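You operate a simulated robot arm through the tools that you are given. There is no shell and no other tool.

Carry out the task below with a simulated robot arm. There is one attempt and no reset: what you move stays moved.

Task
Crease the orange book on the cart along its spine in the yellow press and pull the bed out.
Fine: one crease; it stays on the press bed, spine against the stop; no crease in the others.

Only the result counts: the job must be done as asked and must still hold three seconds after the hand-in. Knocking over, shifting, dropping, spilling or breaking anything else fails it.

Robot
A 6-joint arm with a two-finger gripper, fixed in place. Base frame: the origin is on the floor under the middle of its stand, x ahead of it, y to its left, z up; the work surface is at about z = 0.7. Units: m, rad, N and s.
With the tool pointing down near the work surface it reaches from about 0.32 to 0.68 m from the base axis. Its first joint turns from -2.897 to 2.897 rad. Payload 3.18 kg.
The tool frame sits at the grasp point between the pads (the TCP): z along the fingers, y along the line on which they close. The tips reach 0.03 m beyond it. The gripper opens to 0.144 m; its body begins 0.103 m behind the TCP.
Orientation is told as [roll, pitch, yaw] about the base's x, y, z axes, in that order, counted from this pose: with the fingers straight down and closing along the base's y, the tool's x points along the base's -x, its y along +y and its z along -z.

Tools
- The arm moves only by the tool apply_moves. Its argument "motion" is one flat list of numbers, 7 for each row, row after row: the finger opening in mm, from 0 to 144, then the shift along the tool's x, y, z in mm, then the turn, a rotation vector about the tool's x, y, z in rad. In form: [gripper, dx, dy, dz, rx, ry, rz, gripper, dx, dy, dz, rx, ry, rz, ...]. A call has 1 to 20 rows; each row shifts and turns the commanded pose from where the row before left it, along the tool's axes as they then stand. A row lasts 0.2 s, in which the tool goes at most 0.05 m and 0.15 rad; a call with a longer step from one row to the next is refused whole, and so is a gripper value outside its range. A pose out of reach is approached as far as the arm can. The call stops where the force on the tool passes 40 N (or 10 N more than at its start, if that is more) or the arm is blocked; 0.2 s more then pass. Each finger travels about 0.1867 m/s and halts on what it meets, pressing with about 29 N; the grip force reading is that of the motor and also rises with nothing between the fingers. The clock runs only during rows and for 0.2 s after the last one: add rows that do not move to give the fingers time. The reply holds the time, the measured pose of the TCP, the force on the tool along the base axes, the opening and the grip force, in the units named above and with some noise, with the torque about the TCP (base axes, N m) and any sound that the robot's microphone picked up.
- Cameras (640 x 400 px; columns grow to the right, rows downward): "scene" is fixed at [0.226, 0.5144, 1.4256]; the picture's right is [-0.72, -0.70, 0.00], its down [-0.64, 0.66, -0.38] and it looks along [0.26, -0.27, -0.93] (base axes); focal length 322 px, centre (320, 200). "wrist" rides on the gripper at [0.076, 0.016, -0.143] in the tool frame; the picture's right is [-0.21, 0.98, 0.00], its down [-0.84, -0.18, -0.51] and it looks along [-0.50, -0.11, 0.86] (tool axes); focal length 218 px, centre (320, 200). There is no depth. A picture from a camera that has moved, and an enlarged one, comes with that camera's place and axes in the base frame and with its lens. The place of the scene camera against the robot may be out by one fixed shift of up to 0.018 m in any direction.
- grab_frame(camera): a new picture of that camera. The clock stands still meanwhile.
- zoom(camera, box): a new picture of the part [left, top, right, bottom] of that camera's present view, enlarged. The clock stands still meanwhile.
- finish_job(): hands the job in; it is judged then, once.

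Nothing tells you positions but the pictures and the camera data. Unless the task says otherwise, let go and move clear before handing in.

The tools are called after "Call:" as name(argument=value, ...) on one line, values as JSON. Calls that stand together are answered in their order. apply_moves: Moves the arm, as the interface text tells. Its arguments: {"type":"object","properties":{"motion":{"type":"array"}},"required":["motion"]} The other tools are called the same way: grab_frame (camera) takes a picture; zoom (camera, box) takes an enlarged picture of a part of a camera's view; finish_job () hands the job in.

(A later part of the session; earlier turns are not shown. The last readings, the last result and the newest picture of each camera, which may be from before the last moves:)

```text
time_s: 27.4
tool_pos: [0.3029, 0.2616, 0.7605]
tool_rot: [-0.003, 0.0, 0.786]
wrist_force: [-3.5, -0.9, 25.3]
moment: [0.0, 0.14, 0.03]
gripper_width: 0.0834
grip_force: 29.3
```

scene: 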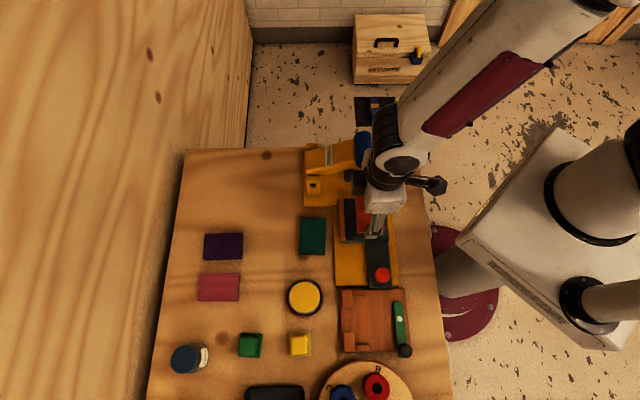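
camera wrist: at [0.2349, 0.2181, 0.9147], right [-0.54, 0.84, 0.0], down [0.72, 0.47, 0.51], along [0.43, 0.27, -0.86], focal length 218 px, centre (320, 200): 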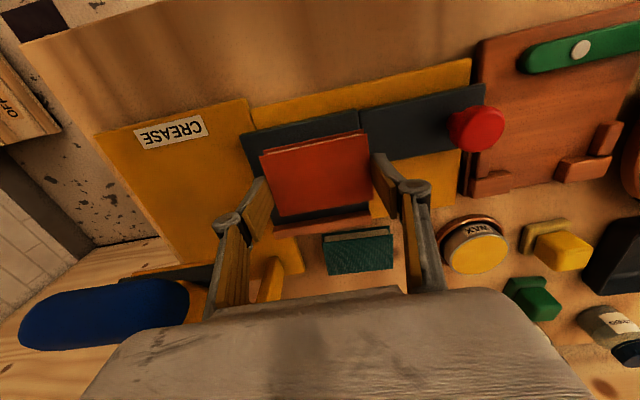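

Contact was at TCP z ≈ 0.760, so the bed top is about 0.725. I'll relieve the load, open the fingers a few millimetres, then rise.

Call:
apply_moves(motion=[74, 0, 0, -0.8, 0, 0, 0, 78, 0, 0, 0, 0, 0, 0, 84, 0, 0, 0, 0, 0, 0, 90, 0, 0, 0, 0, 0, 0, 92, 0, 0, 0, 0, 0, 0, 92, 0, 0, -10, 0, 0, 0, 92, 0, 0, -25, 0, 0, 0, 92, 0, 0, -40, 0, 0, 0, 92, 0, 0, 0, 0, 0, 0])

Call:
grab_frame(camera="wrist")

Call:
zoom(camera="scene", box=[300, 120, 460, 260])

```text
time_s: 29.4
tool_pos: [0.3016, 0.2632, 0.8339]
tool_rot: [-0.001, 0.002, 0.785]
wrist_force: [0.0, 0.2, -0.3]
moment: [-0.01, 0.0, 0.01]
gripper_width: 0.0925
grip_force: 0.1
```

```text
taken
camera wrist: at [0.2362, 0.2204, 0.977], right [-0.54, 0.84, 0.0], down [0.72, 0.47, 0.51], along [0.43, 0.27, -0.86], focal length 218 px, centre (320, 200)
```

wrist: 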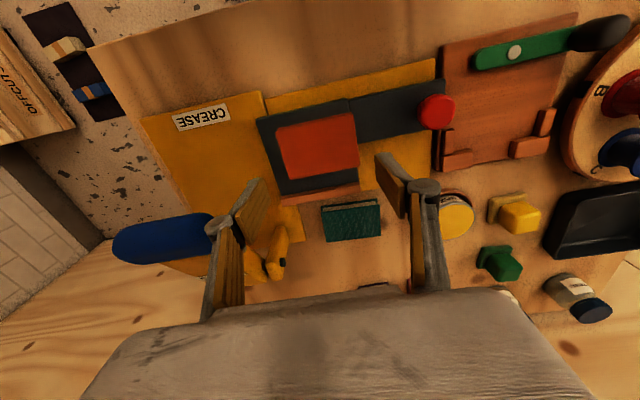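

```text
2.86 times, centred on (380, 190) of scene
camera zoom: at [0.226, 0.5144, 1.4256], right [-0.72, -0.7, 0.0], down [-0.64, 0.66, -0.38], along [0.26, -0.27, -0.93], focal length 921 px, centre (149, 229)
```

zoom: 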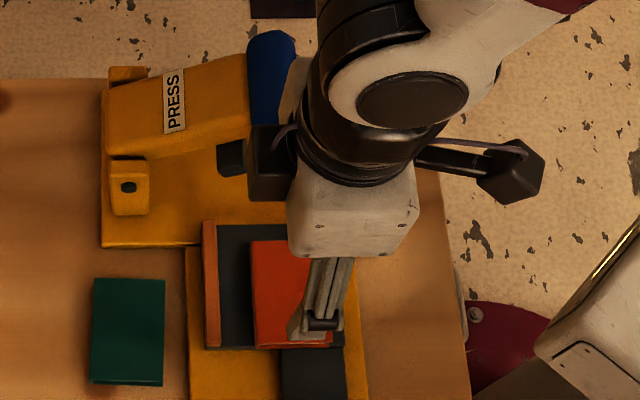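

The book is released flat on the bed. Now I'll move to its page-edge side with the fingers spread, lower, and push it squarely against the stop.

Call:
apply_moves(motion=[60, 27, -1, 0, 0, 0, 0, 40, 27, -0.5, 0, 0, 0, 0, 40, 0, 0, 25, 0, 0, 0, 40, 0, 0, 25, 0, 0, 0, 40, 0, 0, 15, 0, 0, 0, 40, 0, 0, 5, 0, 0, 0, 40, 0, 0, 0, 0, 0, 0])

Call:
grab_frame(camera="wrist")

Call:
zoom(camera="wrist", box=[200, 120, 440, 270])

```text
time_s: 31.0
tool_pos: [0.264, 0.2224, 0.7632]
tool_rot: [0.0, -0.001, 0.784]
wrist_force: [-0.6, -0.9, -0.1]
moment: [-0.04, -0.02, -0.01]
gripper_width: 0.0401
grip_force: 0.1
```

```text
taken
camera wrist: at [0.1988, 0.1813, 0.9065], right [-0.54, 0.84, 0.0], down [0.72, 0.47, 0.51], along [0.43, 0.27, -0.86], focal length 218 px, centre (320, 200)
```

wrist: 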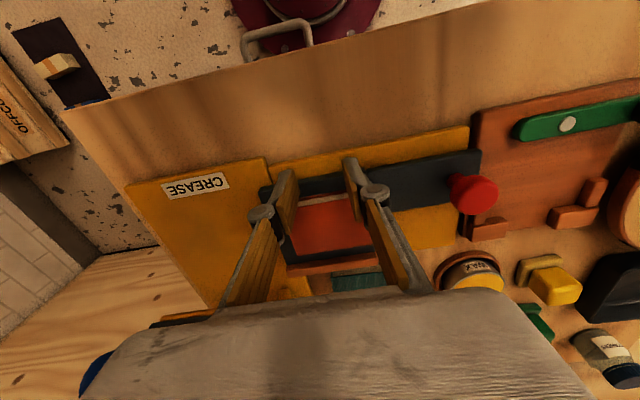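

```text
2.67 times, centred on (320, 195) of wrist
camera zoom: at [0.1988, 0.1813, 0.9065], right [-0.54, 0.84, 0.0], down [0.72, 0.47, 0.51], along [0.43, 0.27, -0.86], focal length 582 px, centre (320, 213)
```

zoom: 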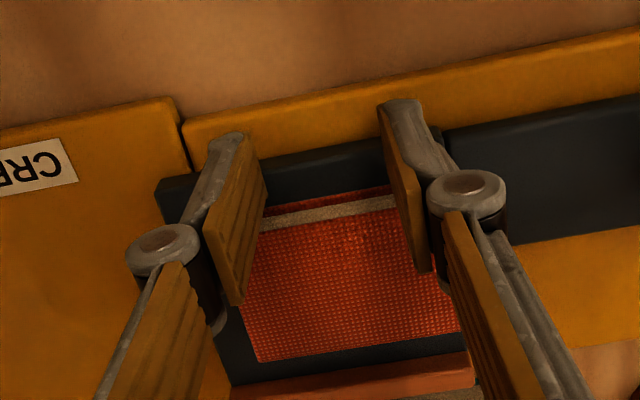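

The fingertips are just behind the page edge at the right height. I'll push toward the stop slowly.

Call:
apply_moves(motion=[40, 0, 0, 1.5, 0, 0, 0, 40, -4, 0, 0, 0, 0, 0, 40, -4, 0, 0, 0, 0, 0, 40, -4, 0, 0, 0, 0, 0, 40, -4, 0, 0, 0, 0, 0, 40, -4, 0, 0, 0, 0, 0, 40, -4, 0, 0, 0, 0, 0, 40, 0, 0, 0, 0, 0, 0])

Call:
zoom(camera="wrist", box=[200, 120, 440, 270])

Call:
zoom(camera="scene", box=[300, 160, 420, 260])

```text
time_s: 32.8
tool_pos: [0.2806, 0.2402, 0.7652]
tool_rot: [-0.002, 0.001, 0.785]
wrist_force: [0.1, 0.4, -0.3]
moment: [0.02, 0.01, -0.02]
gripper_width: 0.04
grip_force: 0.0
```

```text
2.67 times, centred on (320, 195) of wrist
camera zoom: at [0.2155, 0.1975, 0.9072], right [-0.54, 0.84, 0.0], down [0.72, 0.47, 0.51], along [0.43, 0.27, -0.86], focal length 582 px, centre (320, 213)
```

zoom: 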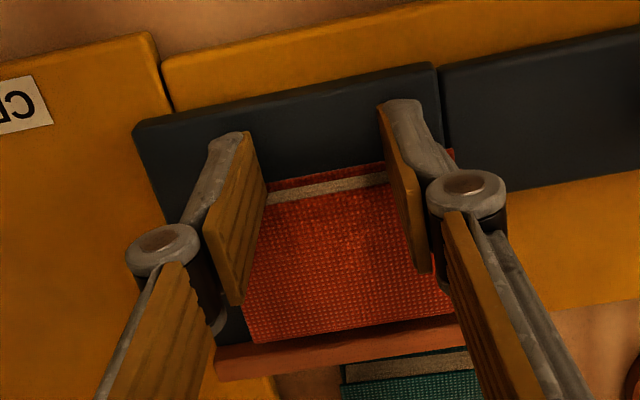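

```text
4.00 times, centred on (360, 210) of scene
camera zoom: at [0.226, 0.5144, 1.4256], right [-0.72, -0.7, 0.0], down [-0.64, 0.66, -0.38], along [0.26, -0.27, -0.93], focal length 1289 px, centre (160, 160)
```

zoom: 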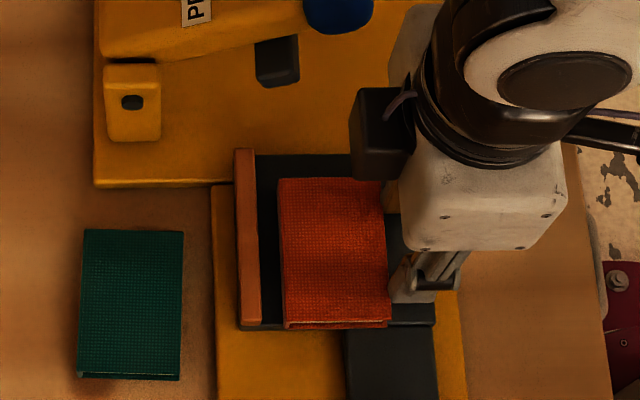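

The book slides well and the remaining gap to the stop is about 10 mm. I'll continue pushing in smaller steps.

Call:
apply_moves(motion=[40, -3, 0, 0, 0, 0, 0, 40, -3, 0, 0, 0, 0, 0, 40, -2, 0, 0, 0, 0, 0, 40, 0, 0, 0, 0, 0, 0])

Call:
zoom(camera="scene", box=[300, 160, 420, 260])

```text
time_s: 33.8
tool_pos: [0.2874, 0.2439, 0.7633]
tool_rot: [-0.002, 0.001, 0.786]
wrist_force: [-0.4, 0.2, -0.8]
moment: [0.01, 0.03, -0.02]
gripper_width: 0.0401
grip_force: 0.2
```

```text
4.00 times, centred on (360, 210) of scene
camera zoom: at [0.226, 0.5144, 1.4256], right [-0.72, -0.7, 0.0], down [-0.64, 0.66, -0.38], along [0.26, -0.27, -0.93], focal length 1289 px, centre (160, 160)
```

zoom: 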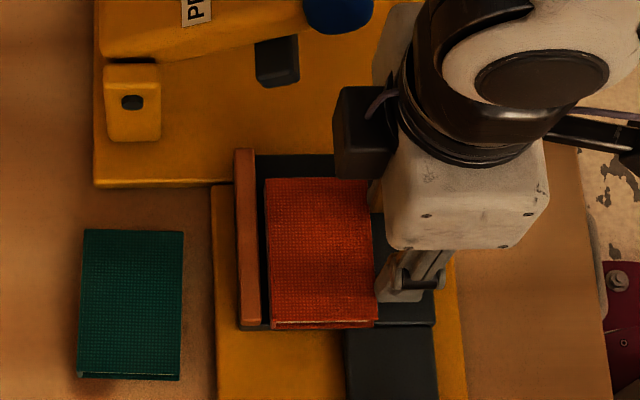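

About 4 mm remain, so I'll push in 1.5 mm steps until I feel the stop.

Call:
apply_moves(motion=[40, -1.5, 0, 0, 0, 0, 0, 40, -1.5, 0, 0, 0, 0, 0, 40, 0, 0, 0, 0, 0, 0])

```text
time_s: 34.6
tool_pos: [0.2893, 0.2466, 0.7646]
tool_rot: [-0.002, 0.002, 0.787]
wrist_force: [0.2, -0.3, -0.3]
moment: [0.0, -0.01, 0.0]
gripper_width: 0.04
grip_force: 0.0
```

Call:
apply_moves(motion=[40, -1.5, 0, 0, 0, 0, 0, 40, 0, 0, 0, 0, 0, 0])

Call:
zoom(camera="scene", box=[300, 160, 420, 260])

Call:
zoom(camera="wrist", box=[200, 120, 440, 270])

```text
time_s: 35.2
tool_pos: [0.2901, 0.2462, 0.7646]
tool_rot: [-0.002, 0.004, 0.785]
wrist_force: [-3.7, -4.5, 0.3]
moment: [-0.08, 0.12, 0.01]
gripper_width: 0.0401
grip_force: 0.1
```

```text
4.00 times, centred on (360, 210) of scene
camera zoom: at [0.226, 0.5144, 1.4256], right [-0.72, -0.7, 0.0], down [-0.64, 0.66, -0.38], along [0.26, -0.27, -0.93], focal length 1289 px, centre (160, 160)
```

zoom: 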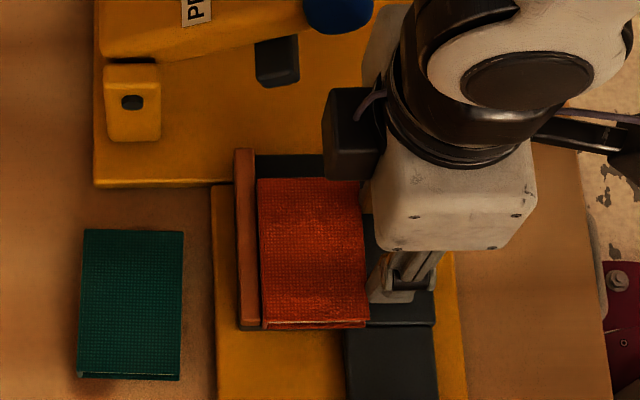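

```text
2.67 times, centred on (320, 195) of wrist
camera zoom: at [0.2244, 0.2062, 0.9074], right [-0.54, 0.84, 0.0], down [0.72, 0.47, 0.51], along [0.42, 0.27, -0.86], focal length 582 px, centre (320, 213)
```

zoom: 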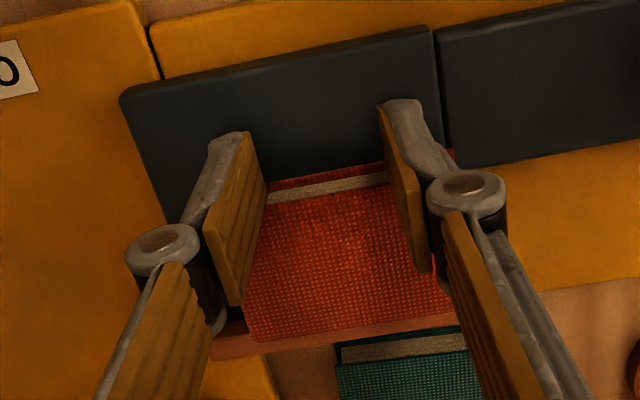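

The book touches the stop, with about 6 N of contact force. It sits flush with the bed's front edge but about 7 mm off-centre along the stop. I'll back off and use closed fingertips to slide it along the stop and centre it.

Call:
apply_moves(motion=[40, -0.5, 0, 0, 0, 0, 0, 40, 8, 0, 0, 0, 0, 0, 40, 0, 0, -30, 0, 0, 0, 20, 0, 0, -30, 0, 0, 0, 0, -26, 38, 0, 0, 0, 0, 0, -26, 38, 0, 0, 0, 0, 0, 0, 0, 30, 0, 0, 0, 0, 0, 0, 20, 0, 0, 0, 0, 0, 0, 8, 0, 0, 0, 0, 0, 0, 0, 0, 0, 0])

Call:
zoom(camera="scene", box=[300, 160, 420, 260])

Call:
grab_frame(camera="wrist")

```text
time_s: 37.4
tool_pos: [0.2681, 0.3341, 0.7645]
tool_rot: [-0.001, 0.0, 0.785]
wrist_force: [-0.2, -0.3, 0.2]
moment: [-0.01, 0.02, -0.02]
gripper_width: 0.0001
grip_force: 28.5
```

```text
4.00 times, centred on (360, 210) of scene
camera zoom: at [0.226, 0.5144, 1.4256], right [-0.72, -0.7, 0.0], down [-0.64, 0.66, -0.38], along [0.26, -0.27, -0.93], focal length 1289 px, centre (160, 160)
```

zoom: 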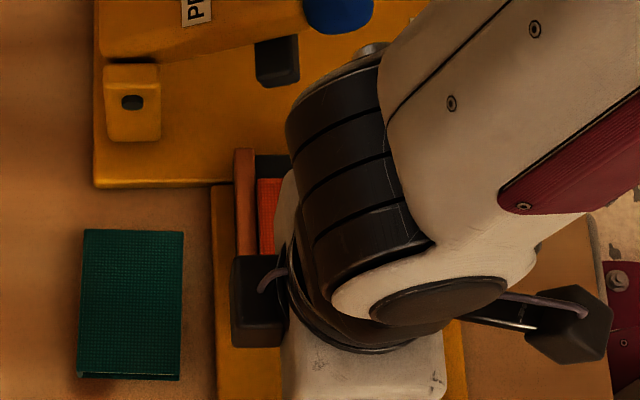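

```text
taken
camera wrist: at [0.202, 0.2923, 0.9078], right [-0.54, 0.84, 0.0], down [0.72, 0.47, 0.51], along [0.43, 0.28, -0.86], focal length 218 px, centre (320, 200)
```

wrist: 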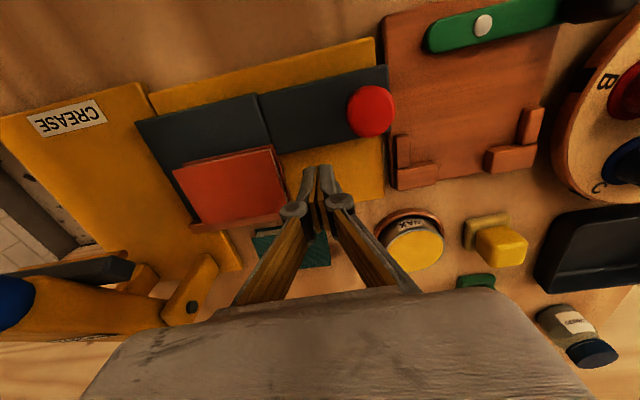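

The closed fingertips are just beyond the book's front end. I'll push it gently toward the lever side and check with wrist pictures.

Call:
apply_moves(motion=[0, 0, -6, 2, 0, 0, 0, 0, 0, -6, 0, 0, 0, 0, 0, 0, -4, 0, 0, 0, 0, 0, 0, 0, 0, 0, 0, 0])

Call:
zoom(camera="wrist", box=[160, 80, 400, 230])

```text
time_s: 38.4
tool_pos: [0.2789, 0.3221, 0.7622]
tool_rot: [-0.003, 0.003, 0.785]
wrist_force: [0.5, -0.6, 0.5]
moment: [0.01, 0.0, 0.01]
gripper_width: 0.0001
grip_force: 29.6
```

```text
2.67 times, centred on (280, 155) of wrist
camera zoom: at [0.2137, 0.2804, 0.9059], right [-0.54, 0.84, 0.0], down [0.72, 0.47, 0.51], along [0.43, 0.27, -0.86], focal length 582 px, centre (427, 320)
```

zoom: 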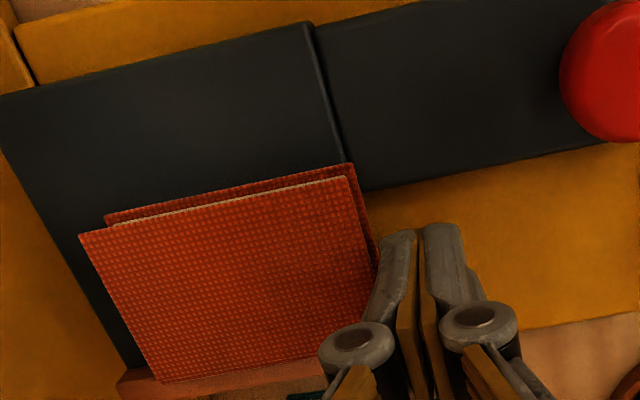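

The fingertip is just about at the book's end. I'll push 5 mm more and look.

Call:
apply_moves(motion=[0, 0, -3, 0, 0, 0, 0, 0, 0, -3, 0, 0, 0, 0, 0, 0, -1, 0, 0, 0, 0, 0, 0, 0, 0, 0, 0, 0])

Call:
zoom(camera="wrist", box=[160, 80, 400, 230])

```text
time_s: 39.4
tool_pos: [0.284, 0.3169, 0.7657]
tool_rot: [-0.002, -0.001, 0.785]
wrist_force: [0.0, 0.3, -0.2]
moment: [0.0, 0.01, 0.0]
gripper_width: 0.0
grip_force: 28.6
```

```text
2.67 times, centred on (280, 155) of wrist
camera zoom: at [0.2191, 0.2752, 0.9076], right [-0.54, 0.84, 0.0], down [0.72, 0.47, 0.51], along [0.43, 0.27, -0.86], focal length 582 px, centre (427, 320)
```

zoom: 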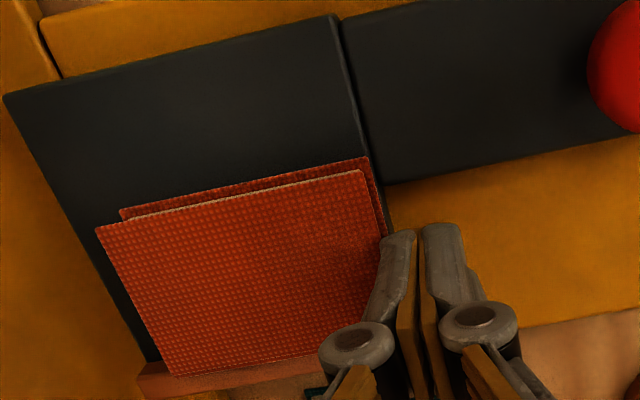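

The fingertip has met the book. I'll push another 6 mm along the stop.

Call:
apply_moves(motion=[0, 0, -2, 0, 0, 0, 0, 0, 0, -2, 0, 0, 0, 0, 0, 0, -2, 0, 0, 0, 0, 0, 0, 0, 0, 0, 0, 0])

Call:
zoom(camera="wrist", box=[160, 80, 400, 230])

```text
time_s: 40.4
tool_pos: [0.289, 0.3117, 0.7637]
tool_rot: [-0.001, 0.001, 0.785]
wrist_force: [0.1, 0.5, 0.4]
moment: [0.01, 0.01, 0.03]
gripper_width: 0.0002
grip_force: 29.0
```

```text
2.67 times, centred on (280, 155) of wrist
camera zoom: at [0.2234, 0.2706, 0.9071], right [-0.54, 0.84, 0.0], down [0.72, 0.47, 0.51], along [0.43, 0.27, -0.86], focal length 582 px, centre (427, 320)
```

zoom: 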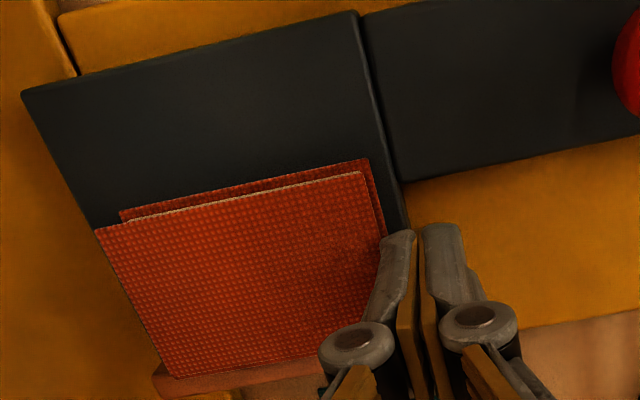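

The book is now centred on the bed, about 8–9 mm from each end. I'll back off and press the page edge once more to make sure the spine is fully against the stop.

Call:
apply_moves(motion=[0, 0, 6, 0, 0, 0, 0, 0, 0, 0, -30, 0, 0, 0, 20, 0, 0, -30, 0, 0, 0, 40, 31, -30, 0, 0, 0, 0, 40, 31, -30, 0, 0, 0, 0, 40, 0, 0, 30, 0, 0, 0, 40, 0, 0, 20, 0, 0, 0, 40, 0, 0, 10, 0, 0, 0, 40, 0, 0, 0, 0, 0, 0])

Call:
zoom(camera="wrist", box=[200, 120, 440, 270])

Call:
zoom(camera="scene", box=[300, 160, 420, 260])

```text
time_s: 42.4
tool_pos: [0.2824, 0.2298, 0.7668]
tool_rot: [-0.001, 0.0, 0.785]
wrist_force: [0.3, -0.7, -0.3]
moment: [-0.01, -0.02, 0.05]
gripper_width: 0.0399
grip_force: 0.0
```

```text
2.67 times, centred on (320, 195) of wrist
camera zoom: at [0.217, 0.188, 0.9084], right [-0.54, 0.84, 0.0], down [0.72, 0.47, 0.51], along [0.43, 0.27, -0.86], focal length 582 px, centre (320, 213)
```

zoom: 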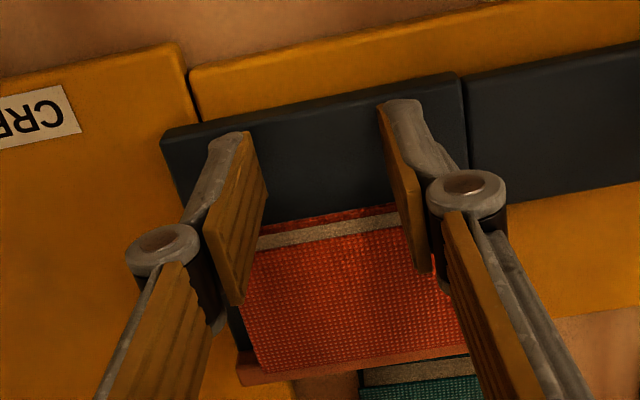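

```text
4.00 times, centred on (360, 210) of scene
camera zoom: at [0.226, 0.5144, 1.4256], right [-0.72, -0.7, 0.0], down [-0.64, 0.66, -0.38], along [0.26, -0.27, -0.93], focal length 1289 px, centre (160, 160)
```

zoom: 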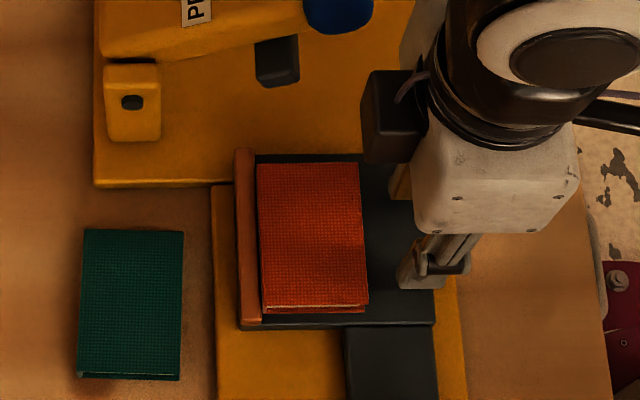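

The spine looks flush against the stop. I'll press lightly to confirm contact.

Call:
apply_moves(motion=[40, -4, 0, 2, 0, 0, 0, 40, -4, 0, 0, 0, 0, 0, 40, -4, 0, 0, 0, 0, 0, 40, -3, 0, 0, 0, 0, 0, 40, 0, 0, 0, 0, 0, 0])

```text
time_s: 43.6
tool_pos: [0.2923, 0.24, 0.7611]
tool_rot: [-0.002, 0.002, 0.786]
wrist_force: [0.0, -0.4, 0.6]
moment: [-0.03, -0.03, -0.05]
gripper_width: 0.04
grip_force: 0.0
```

Call:
apply_moves(motion=[40, -1, 0, 0, 0, 0, 0, 40, -1, 0, 0, 0, 0, 0, 40, 0, 0, 0, 0, 0, 0])

```text
time_s: 44.4
tool_pos: [0.2938, 0.2424, 0.7622]
tool_rot: [-0.001, 0.002, 0.785]
wrist_force: [-0.4, 0.6, 0.7]
moment: [0.03, -0.01, 0.01]
gripper_width: 0.04
grip_force: 0.1
```

Call:
apply_moves(motion=[40, -1, 0, 0, 0, 0, 0, 40, 0, 0, 0, 0, 0, 0])

```text
time_s: 45.0
tool_pos: [0.295, 0.2429, 0.7621]
tool_rot: [-0.001, 0.002, 0.786]
wrist_force: [-0.7, -1.8, 0.9]
moment: [-0.04, -0.01, -0.03]
gripper_width: 0.0399
grip_force: 0.0
```

Call:
apply_moves(motion=[40, -0.7, 0, 0, 0, 0, 0, 40, 0, 0, 0, 0, 0, 0])

Call:
zoom(camera="scene", box=[300, 160, 420, 260])

```text
time_s: 45.6
tool_pos: [0.2943, 0.2428, 0.7623]
tool_rot: [0.0, 0.003, 0.785]
wrist_force: [-5.3, -5.0, 3.2]
moment: [-0.06, 0.09, 0.04]
gripper_width: 0.0401
grip_force: 0.0
```

```text
4.00 times, centred on (360, 210) of scene
camera zoom: at [0.226, 0.5144, 1.4256], right [-0.72, -0.7, 0.0], down [-0.64, 0.66, -0.38], along [0.26, -0.27, -0.93], focal length 1289 px, centre (160, 160)
```

zoom: 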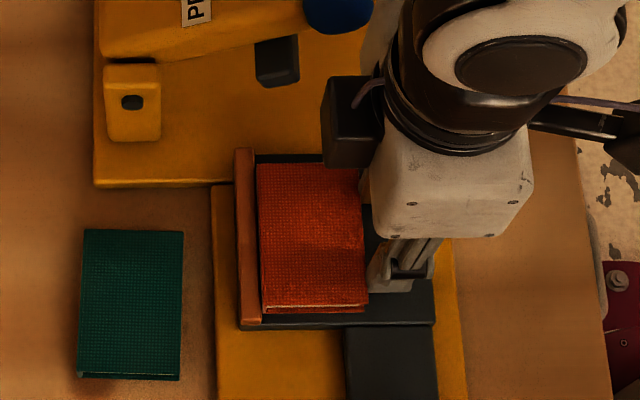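

The stop contact is confirmed at about 7 N, square and centred. Next I'll back off, rise, and go over the knob to push the bed in.

Call:
apply_moves(motion=[40, 6, 0, 0, 0, 0, 0, 46, 0, 0, -35, 0, 0, 0, 46, 0, 0, -35, 0, 0, 0, 46, -2, 43, 0, 0, 0, 0, 46, -2, 43, 0, 0, 0, 0, 46, -2, 42.4, 0, 0, 0, 0, 46, 0, 0, 0, 0, 0, 0])

Call:
grab_frame(camera="wrist")

Call:
zoom(camera="wrist", box=[160, 80, 400, 230])

```text
time_s: 47.2
tool_pos: [0.2075, 0.3358, 0.8325]
tool_rot: [-0.001, 0.001, 0.785]
wrist_force: [-0.6, -0.2, -0.9]
moment: [-0.02, -0.02, 0.0]
gripper_width: 0.0458
grip_force: 0.0
```

```text
taken
camera wrist: at [0.1416, 0.2935, 0.9758], right [-0.54, 0.84, 0.0], down [0.72, 0.47, 0.51], along [0.43, 0.27, -0.86], focal length 218 px, centre (320, 200)
```

wrist: 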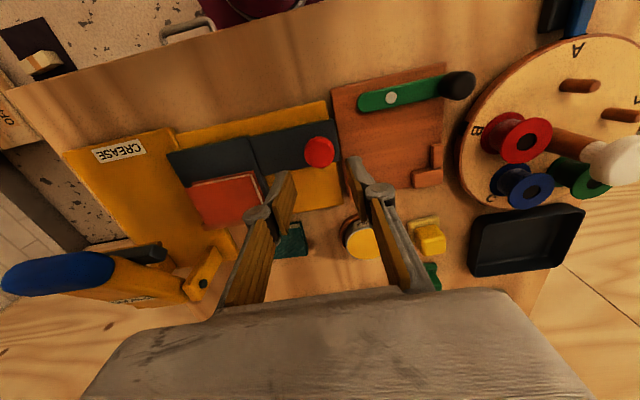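

```text
2.67 times, centred on (280, 155) of wrist
camera zoom: at [0.1416, 0.2935, 0.9758], right [-0.54, 0.84, 0.0], down [0.72, 0.47, 0.51], along [0.43, 0.27, -0.86], focal length 582 px, centre (427, 320)
```

zoom: 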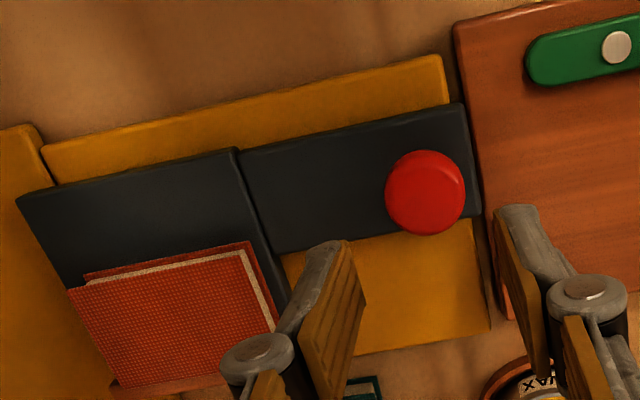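

The knob is centred along the closing axis and needs about 5 mm of sideways correction. I'll lower onto it and grip.

Call:
apply_moves(motion=[46, 5, 0, 0, 0, 0, 0, 46, 0, 0, 30, 0, 0, 0, 46, 0, 0, 25, 0, 0, 0, 46, 0, 0, 9.5, 0, 0, 0, 46, 0, 0, 0, 0, 0, 0, 20, 0, 0, 0, 0, 0, 0, 20, 0, 0, 0, 0, 0, 0])

Call:
zoom(camera="wrist", box=[200, 100, 440, 250])

```text
time_s: 48.8
tool_pos: [0.2034, 0.3317, 0.7687]
tool_rot: [-0.001, 0.002, 0.786]
wrist_force: [-0.8, 2.0, -6.1]
moment: [0.14, -0.08, 0.01]
gripper_width: 0.031
grip_force: 44.9
```

```text
2.67 times, centred on (320, 175) of wrist
camera zoom: at [0.1372, 0.2887, 0.9116], right [-0.54, 0.84, 0.0], down [0.72, 0.47, 0.51], along [0.43, 0.27, -0.86], focal length 582 px, centre (320, 267)
```

zoom: 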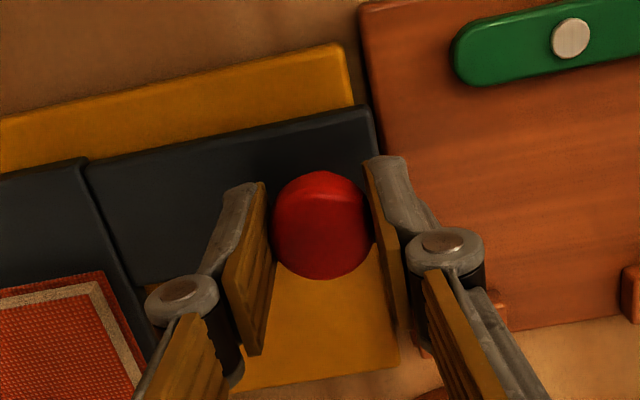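

The knob is gripped. I'll push the bed in slowly, watching the side forces and the book.

Call:
apply_moves(motion=[20, 0, -3, 0, 0, 0, 0, 20, 0, -6, 0, 0, 0, 0, 20, 0, -6, 0, 0, 0, 0, 20, 0, -6, 0, 0, 0, 0, 20, 0, -6, 0, 0, 0, 0])

Call:
grab_frame(camera="wrist")

Call:
zoom(camera="scene", box=[300, 130, 420, 230])

```text
time_s: 50.0
tool_pos: [0.2219, 0.3108, 0.7689]
tool_rot: [0.001, 0.002, 0.786]
wrist_force: [-2.4, -0.4, 21.6]
moment: [0.06, -0.13, 0.01]
gripper_width: 0.0308
grip_force: 45.2
```

```text
taken
camera wrist: at [0.1554, 0.27, 0.9114], right [-0.54, 0.84, 0.0], down [0.72, 0.47, 0.51], along [0.43, 0.28, -0.86], focal length 218 px, centre (320, 200)
```

wrist: 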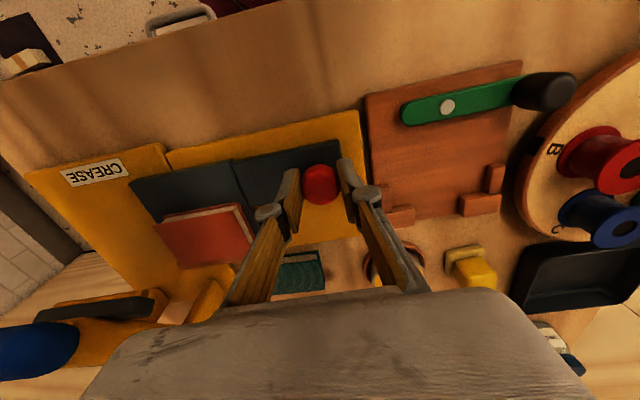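

```text
4.00 times, centred on (360, 180) of scene
camera zoom: at [0.226, 0.5144, 1.4256], right [-0.72, -0.7, 0.0], down [-0.64, 0.66, -0.38], along [0.26, -0.27, -0.93], focal length 1289 px, centre (160, 280)
```

zoom: 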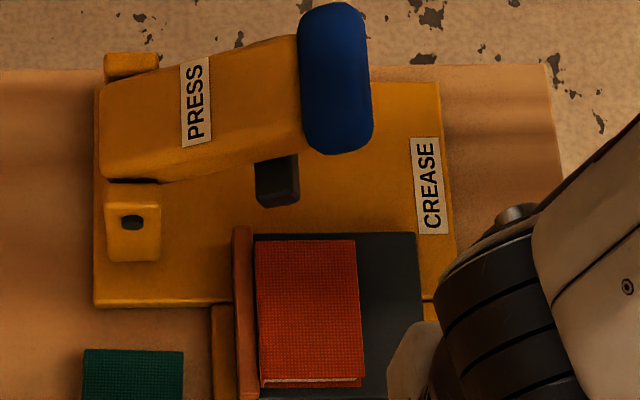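

The bed is sliding in with the book in place and the blade lined up near the spine. I'll trim the height and continue.

Call:
apply_moves(motion=[20, 0, 0, -0.6, 0, 0, 0, 20, 0, -6, 0, 0, 0, 0, 20, 0, -6, 0, 0, 0, 0, 20, 0, -6, 0, 0, 0, 0, 20, 0, -6, 0, 0, 0, 0, 20, 0, -6, 0, 0, 0, 0])

Call:
zoom(camera="scene", box=[300, 130, 420, 230])

Call:
grab_frame(camera="wrist")

```text
time_s: 51.4
tool_pos: [0.2415, 0.2923, 0.7681]
tool_rot: [0.0, -0.003, 0.786]
wrist_force: [3.8, 7.5, 10.3]
moment: [0.15, -0.17, 0.04]
gripper_width: 0.031
grip_force: 45.2
```

```text
4.00 times, centred on (360, 180) of scene
camera zoom: at [0.226, 0.5144, 1.4256], right [-0.72, -0.7, 0.0], down [-0.64, 0.66, -0.38], along [0.26, -0.27, -0.93], focal length 1289 px, centre (160, 280)
```

zoom: 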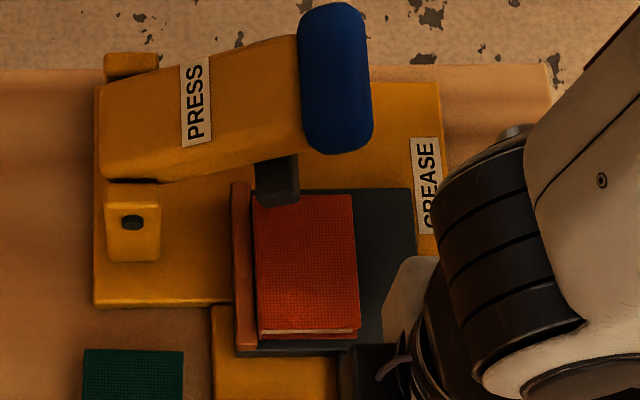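

```text
taken
camera wrist: at [0.1759, 0.2493, 0.9112], right [-0.54, 0.84, 0.0], down [0.72, 0.47, 0.51], along [0.43, 0.28, -0.86], focal length 218 px, centre (320, 200)
```

wrist: 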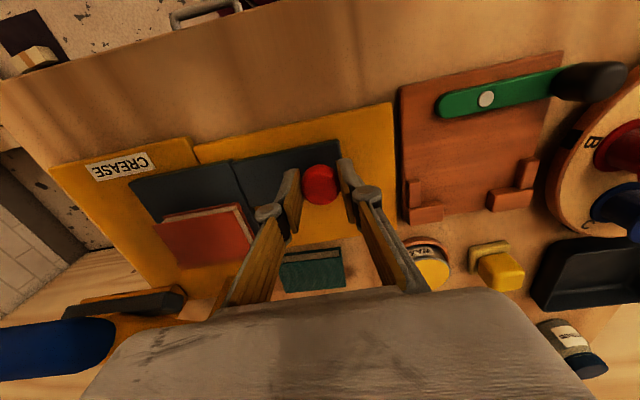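

The book's leading end is now going under the raised blade. I'll continue in smaller steps and watch the drag.

Call:
apply_moves(motion=[20, -0.5, 0, -0.2, 0, 0, 0, 20, 0, -5, 0, 0, 0, 0, 20, 0, -5, 0, 0, 0, 0, 20, 0, 0, 0, 0, 0, 0])

Call:
zoom(camera="scene", box=[300, 130, 420, 230])

Call:
zoom(camera="wrist", box=[40, 150, 280, 300])

```text
time_s: 52.4
tool_pos: [0.2489, 0.2849, 0.7689]
tool_rot: [-0.002, 0.001, 0.786]
wrist_force: [2.3, 5.0, 11.1]
moment: [0.04, -0.01, -0.02]
gripper_width: 0.0305
grip_force: 45.0
```

```text
4.00 times, centred on (360, 180) of scene
camera zoom: at [0.226, 0.5144, 1.4256], right [-0.72, -0.7, 0.0], down [-0.64, 0.66, -0.38], along [0.26, -0.27, -0.93], focal length 1289 px, centre (160, 280)
```

zoom: 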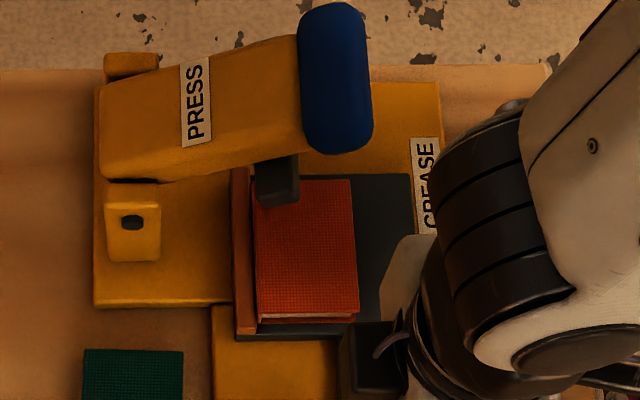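

```text
2.67 times, centred on (160, 225) of wrist
camera zoom: at [0.1831, 0.2426, 0.9113], right [-0.54, 0.84, 0.0], down [0.72, 0.47, 0.51], along [0.43, 0.28, -0.86], focal length 582 px, centre (747, 133)
```

zoom: 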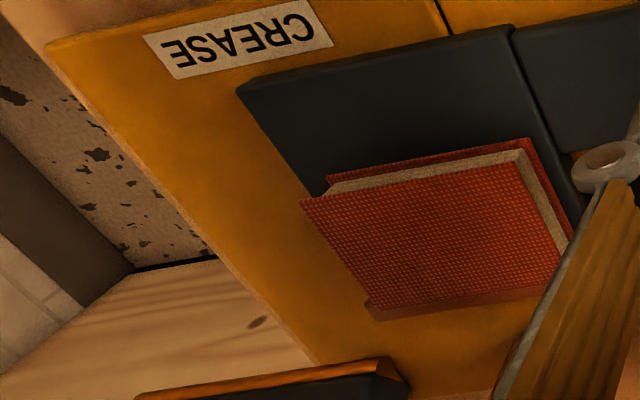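

There is clear space between the blade and the book. I'll continue pushing in.

Call:
apply_moves(motion=[20, -0.3, 0, -0.3, 0, 0, 0, 20, 0, -6, 0, 0, 0, 0, 20, 0, -6, 0, 0, 0, 0, 20, 0, -6, 0, 0, 0, 0, 20, 0, -6, 0, 0, 0, 0])

Call:
zoom(camera="scene", box=[300, 130, 420, 230])

Call:
grab_frame(camera="wrist")

```text
time_s: 53.6
tool_pos: [0.2649, 0.2688, 0.7686]
tool_rot: [-0.003, 0.004, 0.785]
wrist_force: [3.1, 7.6, -33.0]
moment: [-0.13, 0.18, -0.09]
gripper_width: 0.0311
grip_force: 45.2
```

```text
4.00 times, centred on (360, 180) of scene
camera zoom: at [0.226, 0.5144, 1.4256], right [-0.72, -0.7, 0.0], down [-0.64, 0.66, -0.38], along [0.26, -0.27, -0.93], focal length 1289 px, centre (160, 280)
```

zoom: 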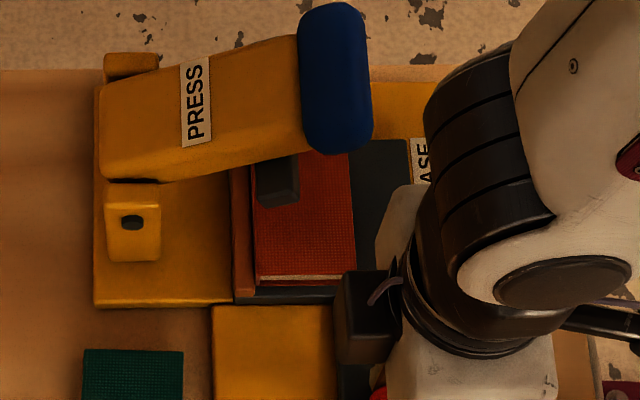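

```text
taken
camera wrist: at [0.1998, 0.2263, 0.9116], right [-0.54, 0.84, 0.0], down [0.72, 0.47, 0.51], along [0.42, 0.27, -0.86], focal length 218 px, centre (320, 200)
```

wrist: 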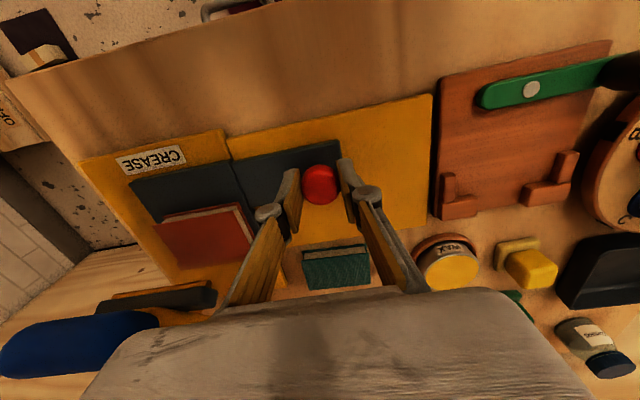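

About 28 mm remain. I'll trim the height and continue gently.

Call:
apply_moves(motion=[20, -0.5, 0, 0.8, 0, 0, 0, 20, 0, -5, 0, 0, 0, 0, 20, 0, -5, 0, 0, 0, 0, 20, 0, -5, 0, 0, 0, 0, 20, 0, -4, 0, 0, 0, 0, 20, 0, 0, 0, 0, 0, 0])

Call:
zoom(camera="scene", box=[300, 130, 420, 230])

```text
time_s: 55.0
tool_pos: [0.28, 0.2542, 0.7698]
tool_rot: [-0.002, 0.004, 0.787]
wrist_force: [-10.0, -8.6, 9.4]
moment: [-0.14, 0.14, -0.01]
gripper_width: 0.0307
grip_force: 44.8
```

```text
4.00 times, centred on (360, 180) of scene
camera zoom: at [0.226, 0.5144, 1.4256], right [-0.72, -0.7, 0.0], down [-0.64, 0.66, -0.38], along [0.26, -0.27, -0.93], focal length 1289 px, centre (160, 280)
```

zoom: 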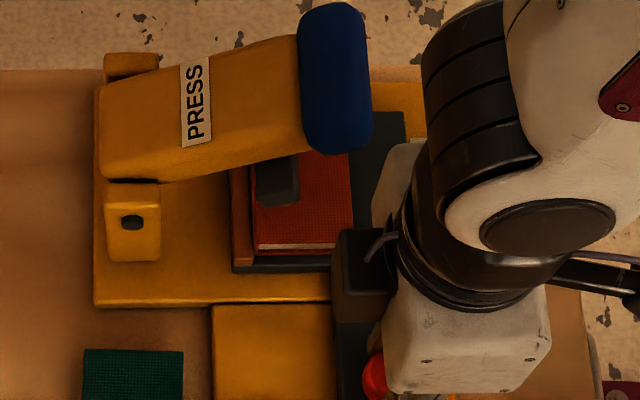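

About 7 mm are left. I'll go in 2 mm steps until it meets the inner stop.

Call:
apply_moves(motion=[20, 0.7, 0, 0, 0, 0, 0, 20, 0, -2, 0, 0, 0, 0, 20, 0, -2, 0, 0, 0, 0, 20, 0, -2, 0, 0, 0, 0, 20, 0, 0, 0, 0, 0, 0])

```text
time_s: 56.2
tool_pos: [0.2827, 0.25, 0.7687]
tool_rot: [-0.003, 0.001, 0.784]
wrist_force: [-7.0, -5.0, -3.4]
moment: [-0.03, 0.07, 0.04]
gripper_width: 0.0309
grip_force: 44.6
```

Call:
apply_moves(motion=[20, 0.4, -2, 0, 0, 0, 0, 20, 0, -1.5, 0, 0, 0, 0, 20, 0, -1, 0, 0, 0, 0, 20, 0, 0, 0, 0, 0, 0])

Call:
zoom(camera="scene", box=[300, 130, 420, 230])

```text
time_s: 56.7
tool_pos: [0.2835, 0.2497, 0.7676]
tool_rot: [-0.001, 0.0, 0.787]
wrist_force: [-10.8, 12.6, -1.9]
moment: [0.28, 0.21, -0.02]
gripper_width: 0.0306
grip_force: 44.8
stopped in row 2: the force on the tool passed its limit at 45 N (the readings are from after the stop); the commanded pose is now the measured one
```

```text
4.00 times, centred on (360, 180) of scene
camera zoom: at [0.226, 0.5144, 1.4256], right [-0.72, -0.7, 0.0], down [-0.64, 0.66, -0.38], along [0.26, -0.27, -0.93], focal length 1289 px, centre (160, 280)
```

zoom: 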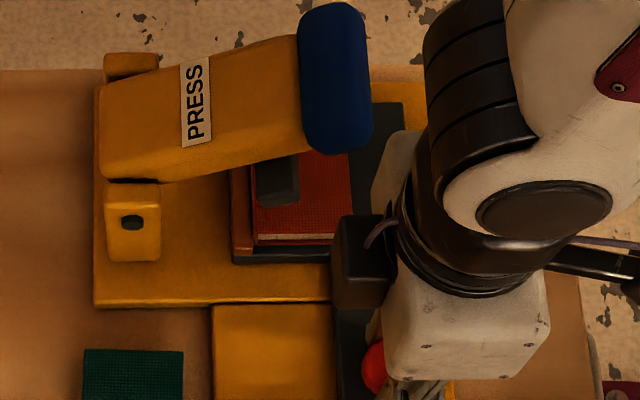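

The bed has reached its inner stop, matching its starting position, with the book under the raised blade. I'll release the knob and rise, then look at the lever handle from closer.

Call:
apply_moves(motion=[20, 0, 0.3, 0, 0, 0, 0, 46, 0, 0, 0, 0, 0, 0, 46, 0, 0, 0, 0, 0, 0, 46, 0, 0, -20, 0, 0, 0, 46, 0, 0, -40, 0, 0, 0, 20, 0, 0, -40, 0, 0, 0, 0, 0, 0, -40, 0, 0, 0, 0, 0, 0, 0, 0, 0, 0])

Call:
grab_frame(camera="wrist")

Call:
zoom(camera="scene", box=[300, 130, 420, 230])

```text
time_s: 58.5
tool_pos: [0.283, 0.248, 0.9083]
tool_rot: [0.001, 0.001, 0.787]
wrist_force: [-1.4, -0.1, 0.9]
moment: [0.02, -0.03, -0.02]
gripper_width: 0.0
grip_force: 29.0
```

```text
taken
camera wrist: at [0.2177, 0.2057, 1.0516], right [-0.54, 0.84, 0.0], down [0.72, 0.47, 0.51], along [0.43, 0.28, -0.86], focal length 218 px, centre (320, 200)
```

wrist: 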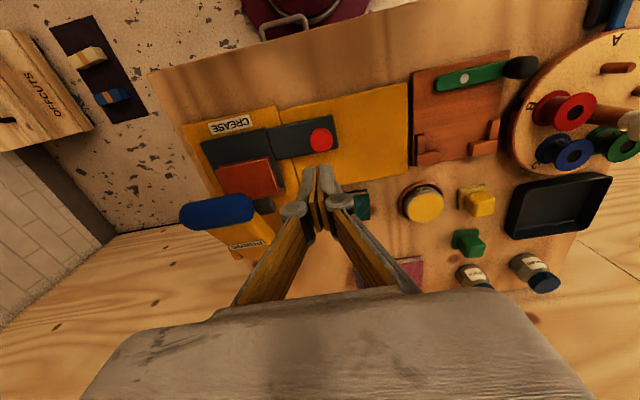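

```text
4.00 times, centred on (360, 180) of scene
camera zoom: at [0.226, 0.5144, 1.4256], right [-0.72, -0.7, 0.0], down [-0.64, 0.66, -0.38], along [0.26, -0.27, -0.93], focal length 1289 px, centre (160, 280)
```

zoom: 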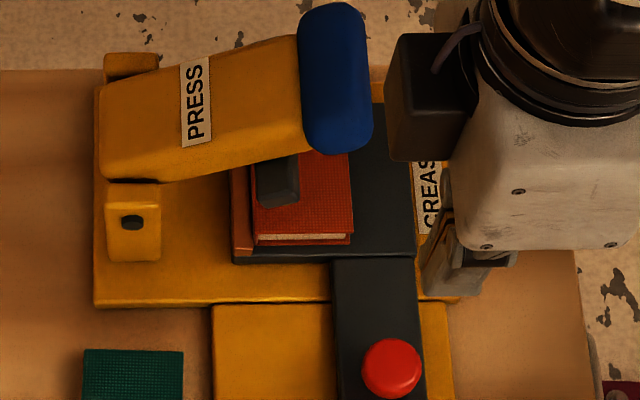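

The bed is in with the book under the blade, and the lever is untouched. I'll zoom on the handle to fix its position.

Call:
zoom(camera="wrist", box=[160, 120, 320, 260])

Call:
zoom(camera="scene", box=[300, 120, 400, 200])

```text
2.86 times, centred on (240, 190) of wrist
camera zoom: at [0.2177, 0.2057, 1.0516], right [-0.54, 0.84, 0.0], down [0.72, 0.47, 0.51], along [0.43, 0.28, -0.86], focal length 624 px, centre (549, 229)
```

zoom: 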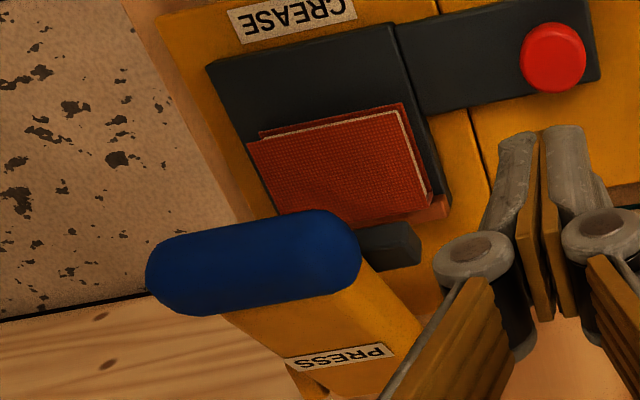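

```text
5.00 times, centred on (350, 160) of scene
camera zoom: at [0.226, 0.5144, 1.4256], right [-0.72, -0.7, 0.0], down [-0.64, 0.66, -0.38], along [0.26, -0.27, -0.93], focal length 1612 px, centre (170, 400)
```

zoom: 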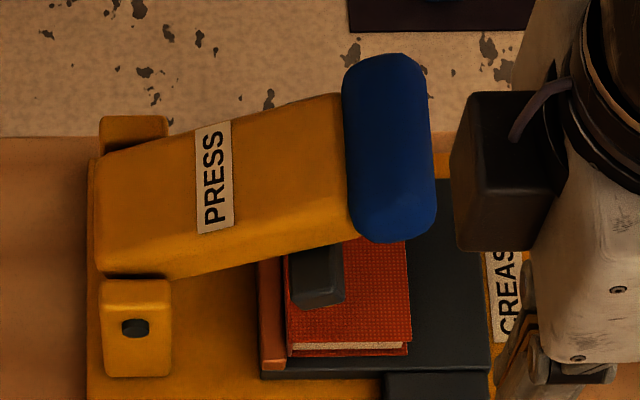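

The handle centre is near (0.402, 0.182, 0.840), with the lever raised about 41° around a hinge on the far side. I'll hover above the handle with closed fingers.

Call:
apply_moves(motion=[0, 0, 0, -20, 0, 0, 0, 0, -9.5, -33, 0, 0, 0, 0, 0, -9.5, -33, 0, 0, 0, 0, 0, -9.5, -33, 0, 0, 0, 0, 0, -9, -32.5, 0, 0, 0, 0, 0, 0, 0, 10, 0, 0, 0, 0, 0, 0, 0, 0, 0, 0])

Call:
grab_frame(camera="wrist")

Call:
zoom(camera="scene", box=[290, 100, 430, 200])

```text
time_s: 60.1
tool_pos: [0.4029, 0.182, 0.9206]
tool_rot: [0.0, 0.001, 0.788]
wrist_force: [0.4, -0.3, -0.4]
moment: [0.0, 0.02, 0.02]
gripper_width: 0.0
grip_force: 29.2
```

```text
taken
camera wrist: at [0.3375, 0.1405, 1.0634], right [-0.54, 0.84, 0.0], down [0.72, 0.47, 0.51], along [0.43, 0.28, -0.86], focal length 218 px, centre (320, 200)
```

wrist: 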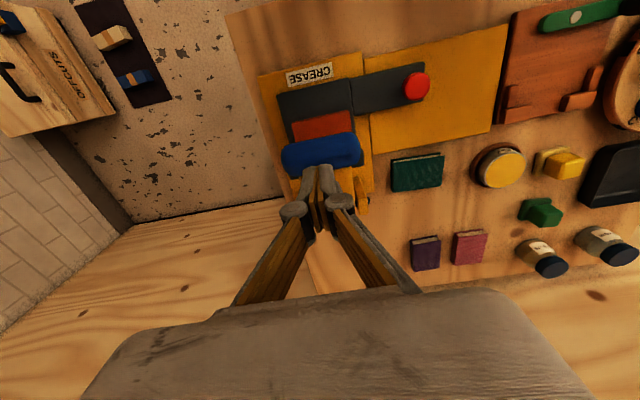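

```text
4.00 times, centred on (360, 150) of scene
camera zoom: at [0.226, 0.5144, 1.4256], right [-0.72, -0.7, 0.0], down [-0.64, 0.66, -0.38], along [0.26, -0.27, -0.93], focal length 1289 px, centre (160, 400)
```

zoom: 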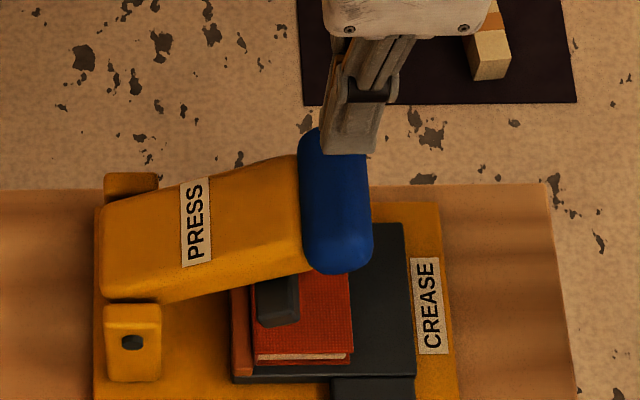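

The fingertips are directly above the handle. I'll lower to just above it.

Call:
apply_moves(motion=[0, 3, 0, 15, 0, 0, 0, 0, 0, 0, 12, 0, 0, 0, 0, 0, 0, 0, 0, 0, 0])

Call:
zoom(camera="wrist", box=[240, 100, 400, 220])

Call:
zoom(camera="scene", box=[290, 100, 430, 200])

```text
time_s: 60.9
tool_pos: [0.4013, 0.1814, 0.8931]
tool_rot: [0.0, 0.001, 0.785]
wrist_force: [0.4, 0.5, 0.8]
moment: [0.0, 0.0, 0.03]
gripper_width: 0.0001
grip_force: 28.9
```

```text
3.33 times, centred on (320, 160) of wrist
camera zoom: at [0.3345, 0.1395, 1.0359], right [-0.54, 0.84, 0.0], down [0.72, 0.47, 0.51], along [0.43, 0.28, -0.86], focal length 728 px, centre (320, 333)
```

zoom: 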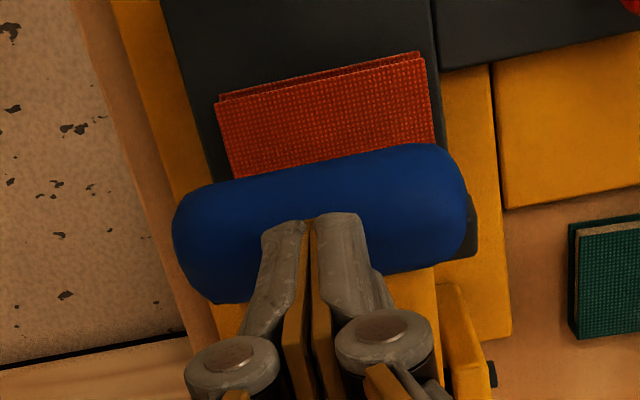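

```text
4.00 times, centred on (360, 150) of scene
camera zoom: at [0.226, 0.5144, 1.4256], right [-0.72, -0.7, 0.0], down [-0.64, 0.66, -0.38], along [0.26, -0.27, -0.93], focal length 1289 px, centre (160, 400)
```

zoom: 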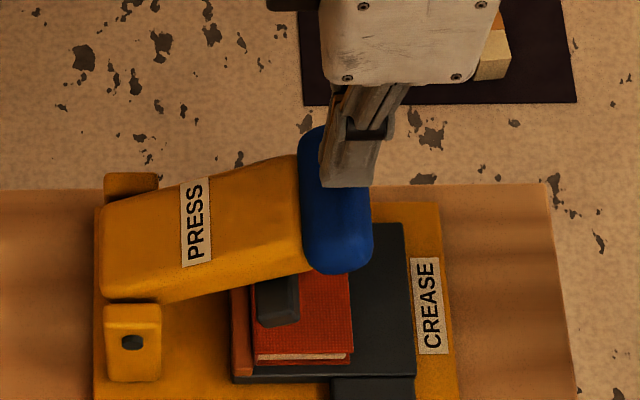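

The fingertips are centred on the handle. I'll press down along the lever's arc in small steps.

Call:
apply_moves(motion=[0, 0, 0, 5, 0, 0, 0, 0, 3, 0, 5, 0, 0, 0, 0, 4, 0, 5, 0, 0, 0, 0, 0, 0, 0, 0, 0, 0])

Call:
zoom(camera="scene", box=[290, 100, 430, 200])

```text
time_s: 61.9
tool_pos: [0.3966, 0.1754, 0.8774]
tool_rot: [0.0, 0.002, 0.787]
wrist_force: [1.0, 0.6, 0.3]
moment: [-0.01, 0.04, 0.0]
gripper_width: 0.0063
grip_force: 30.2
```

```text
4.00 times, centred on (360, 150) of scene
camera zoom: at [0.226, 0.5144, 1.4256], right [-0.72, -0.7, 0.0], down [-0.64, 0.66, -0.38], along [0.26, -0.27, -0.93], focal length 1289 px, centre (160, 400)
```

zoom: 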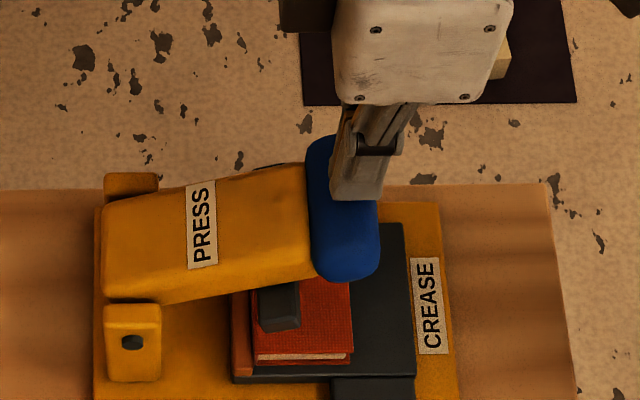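

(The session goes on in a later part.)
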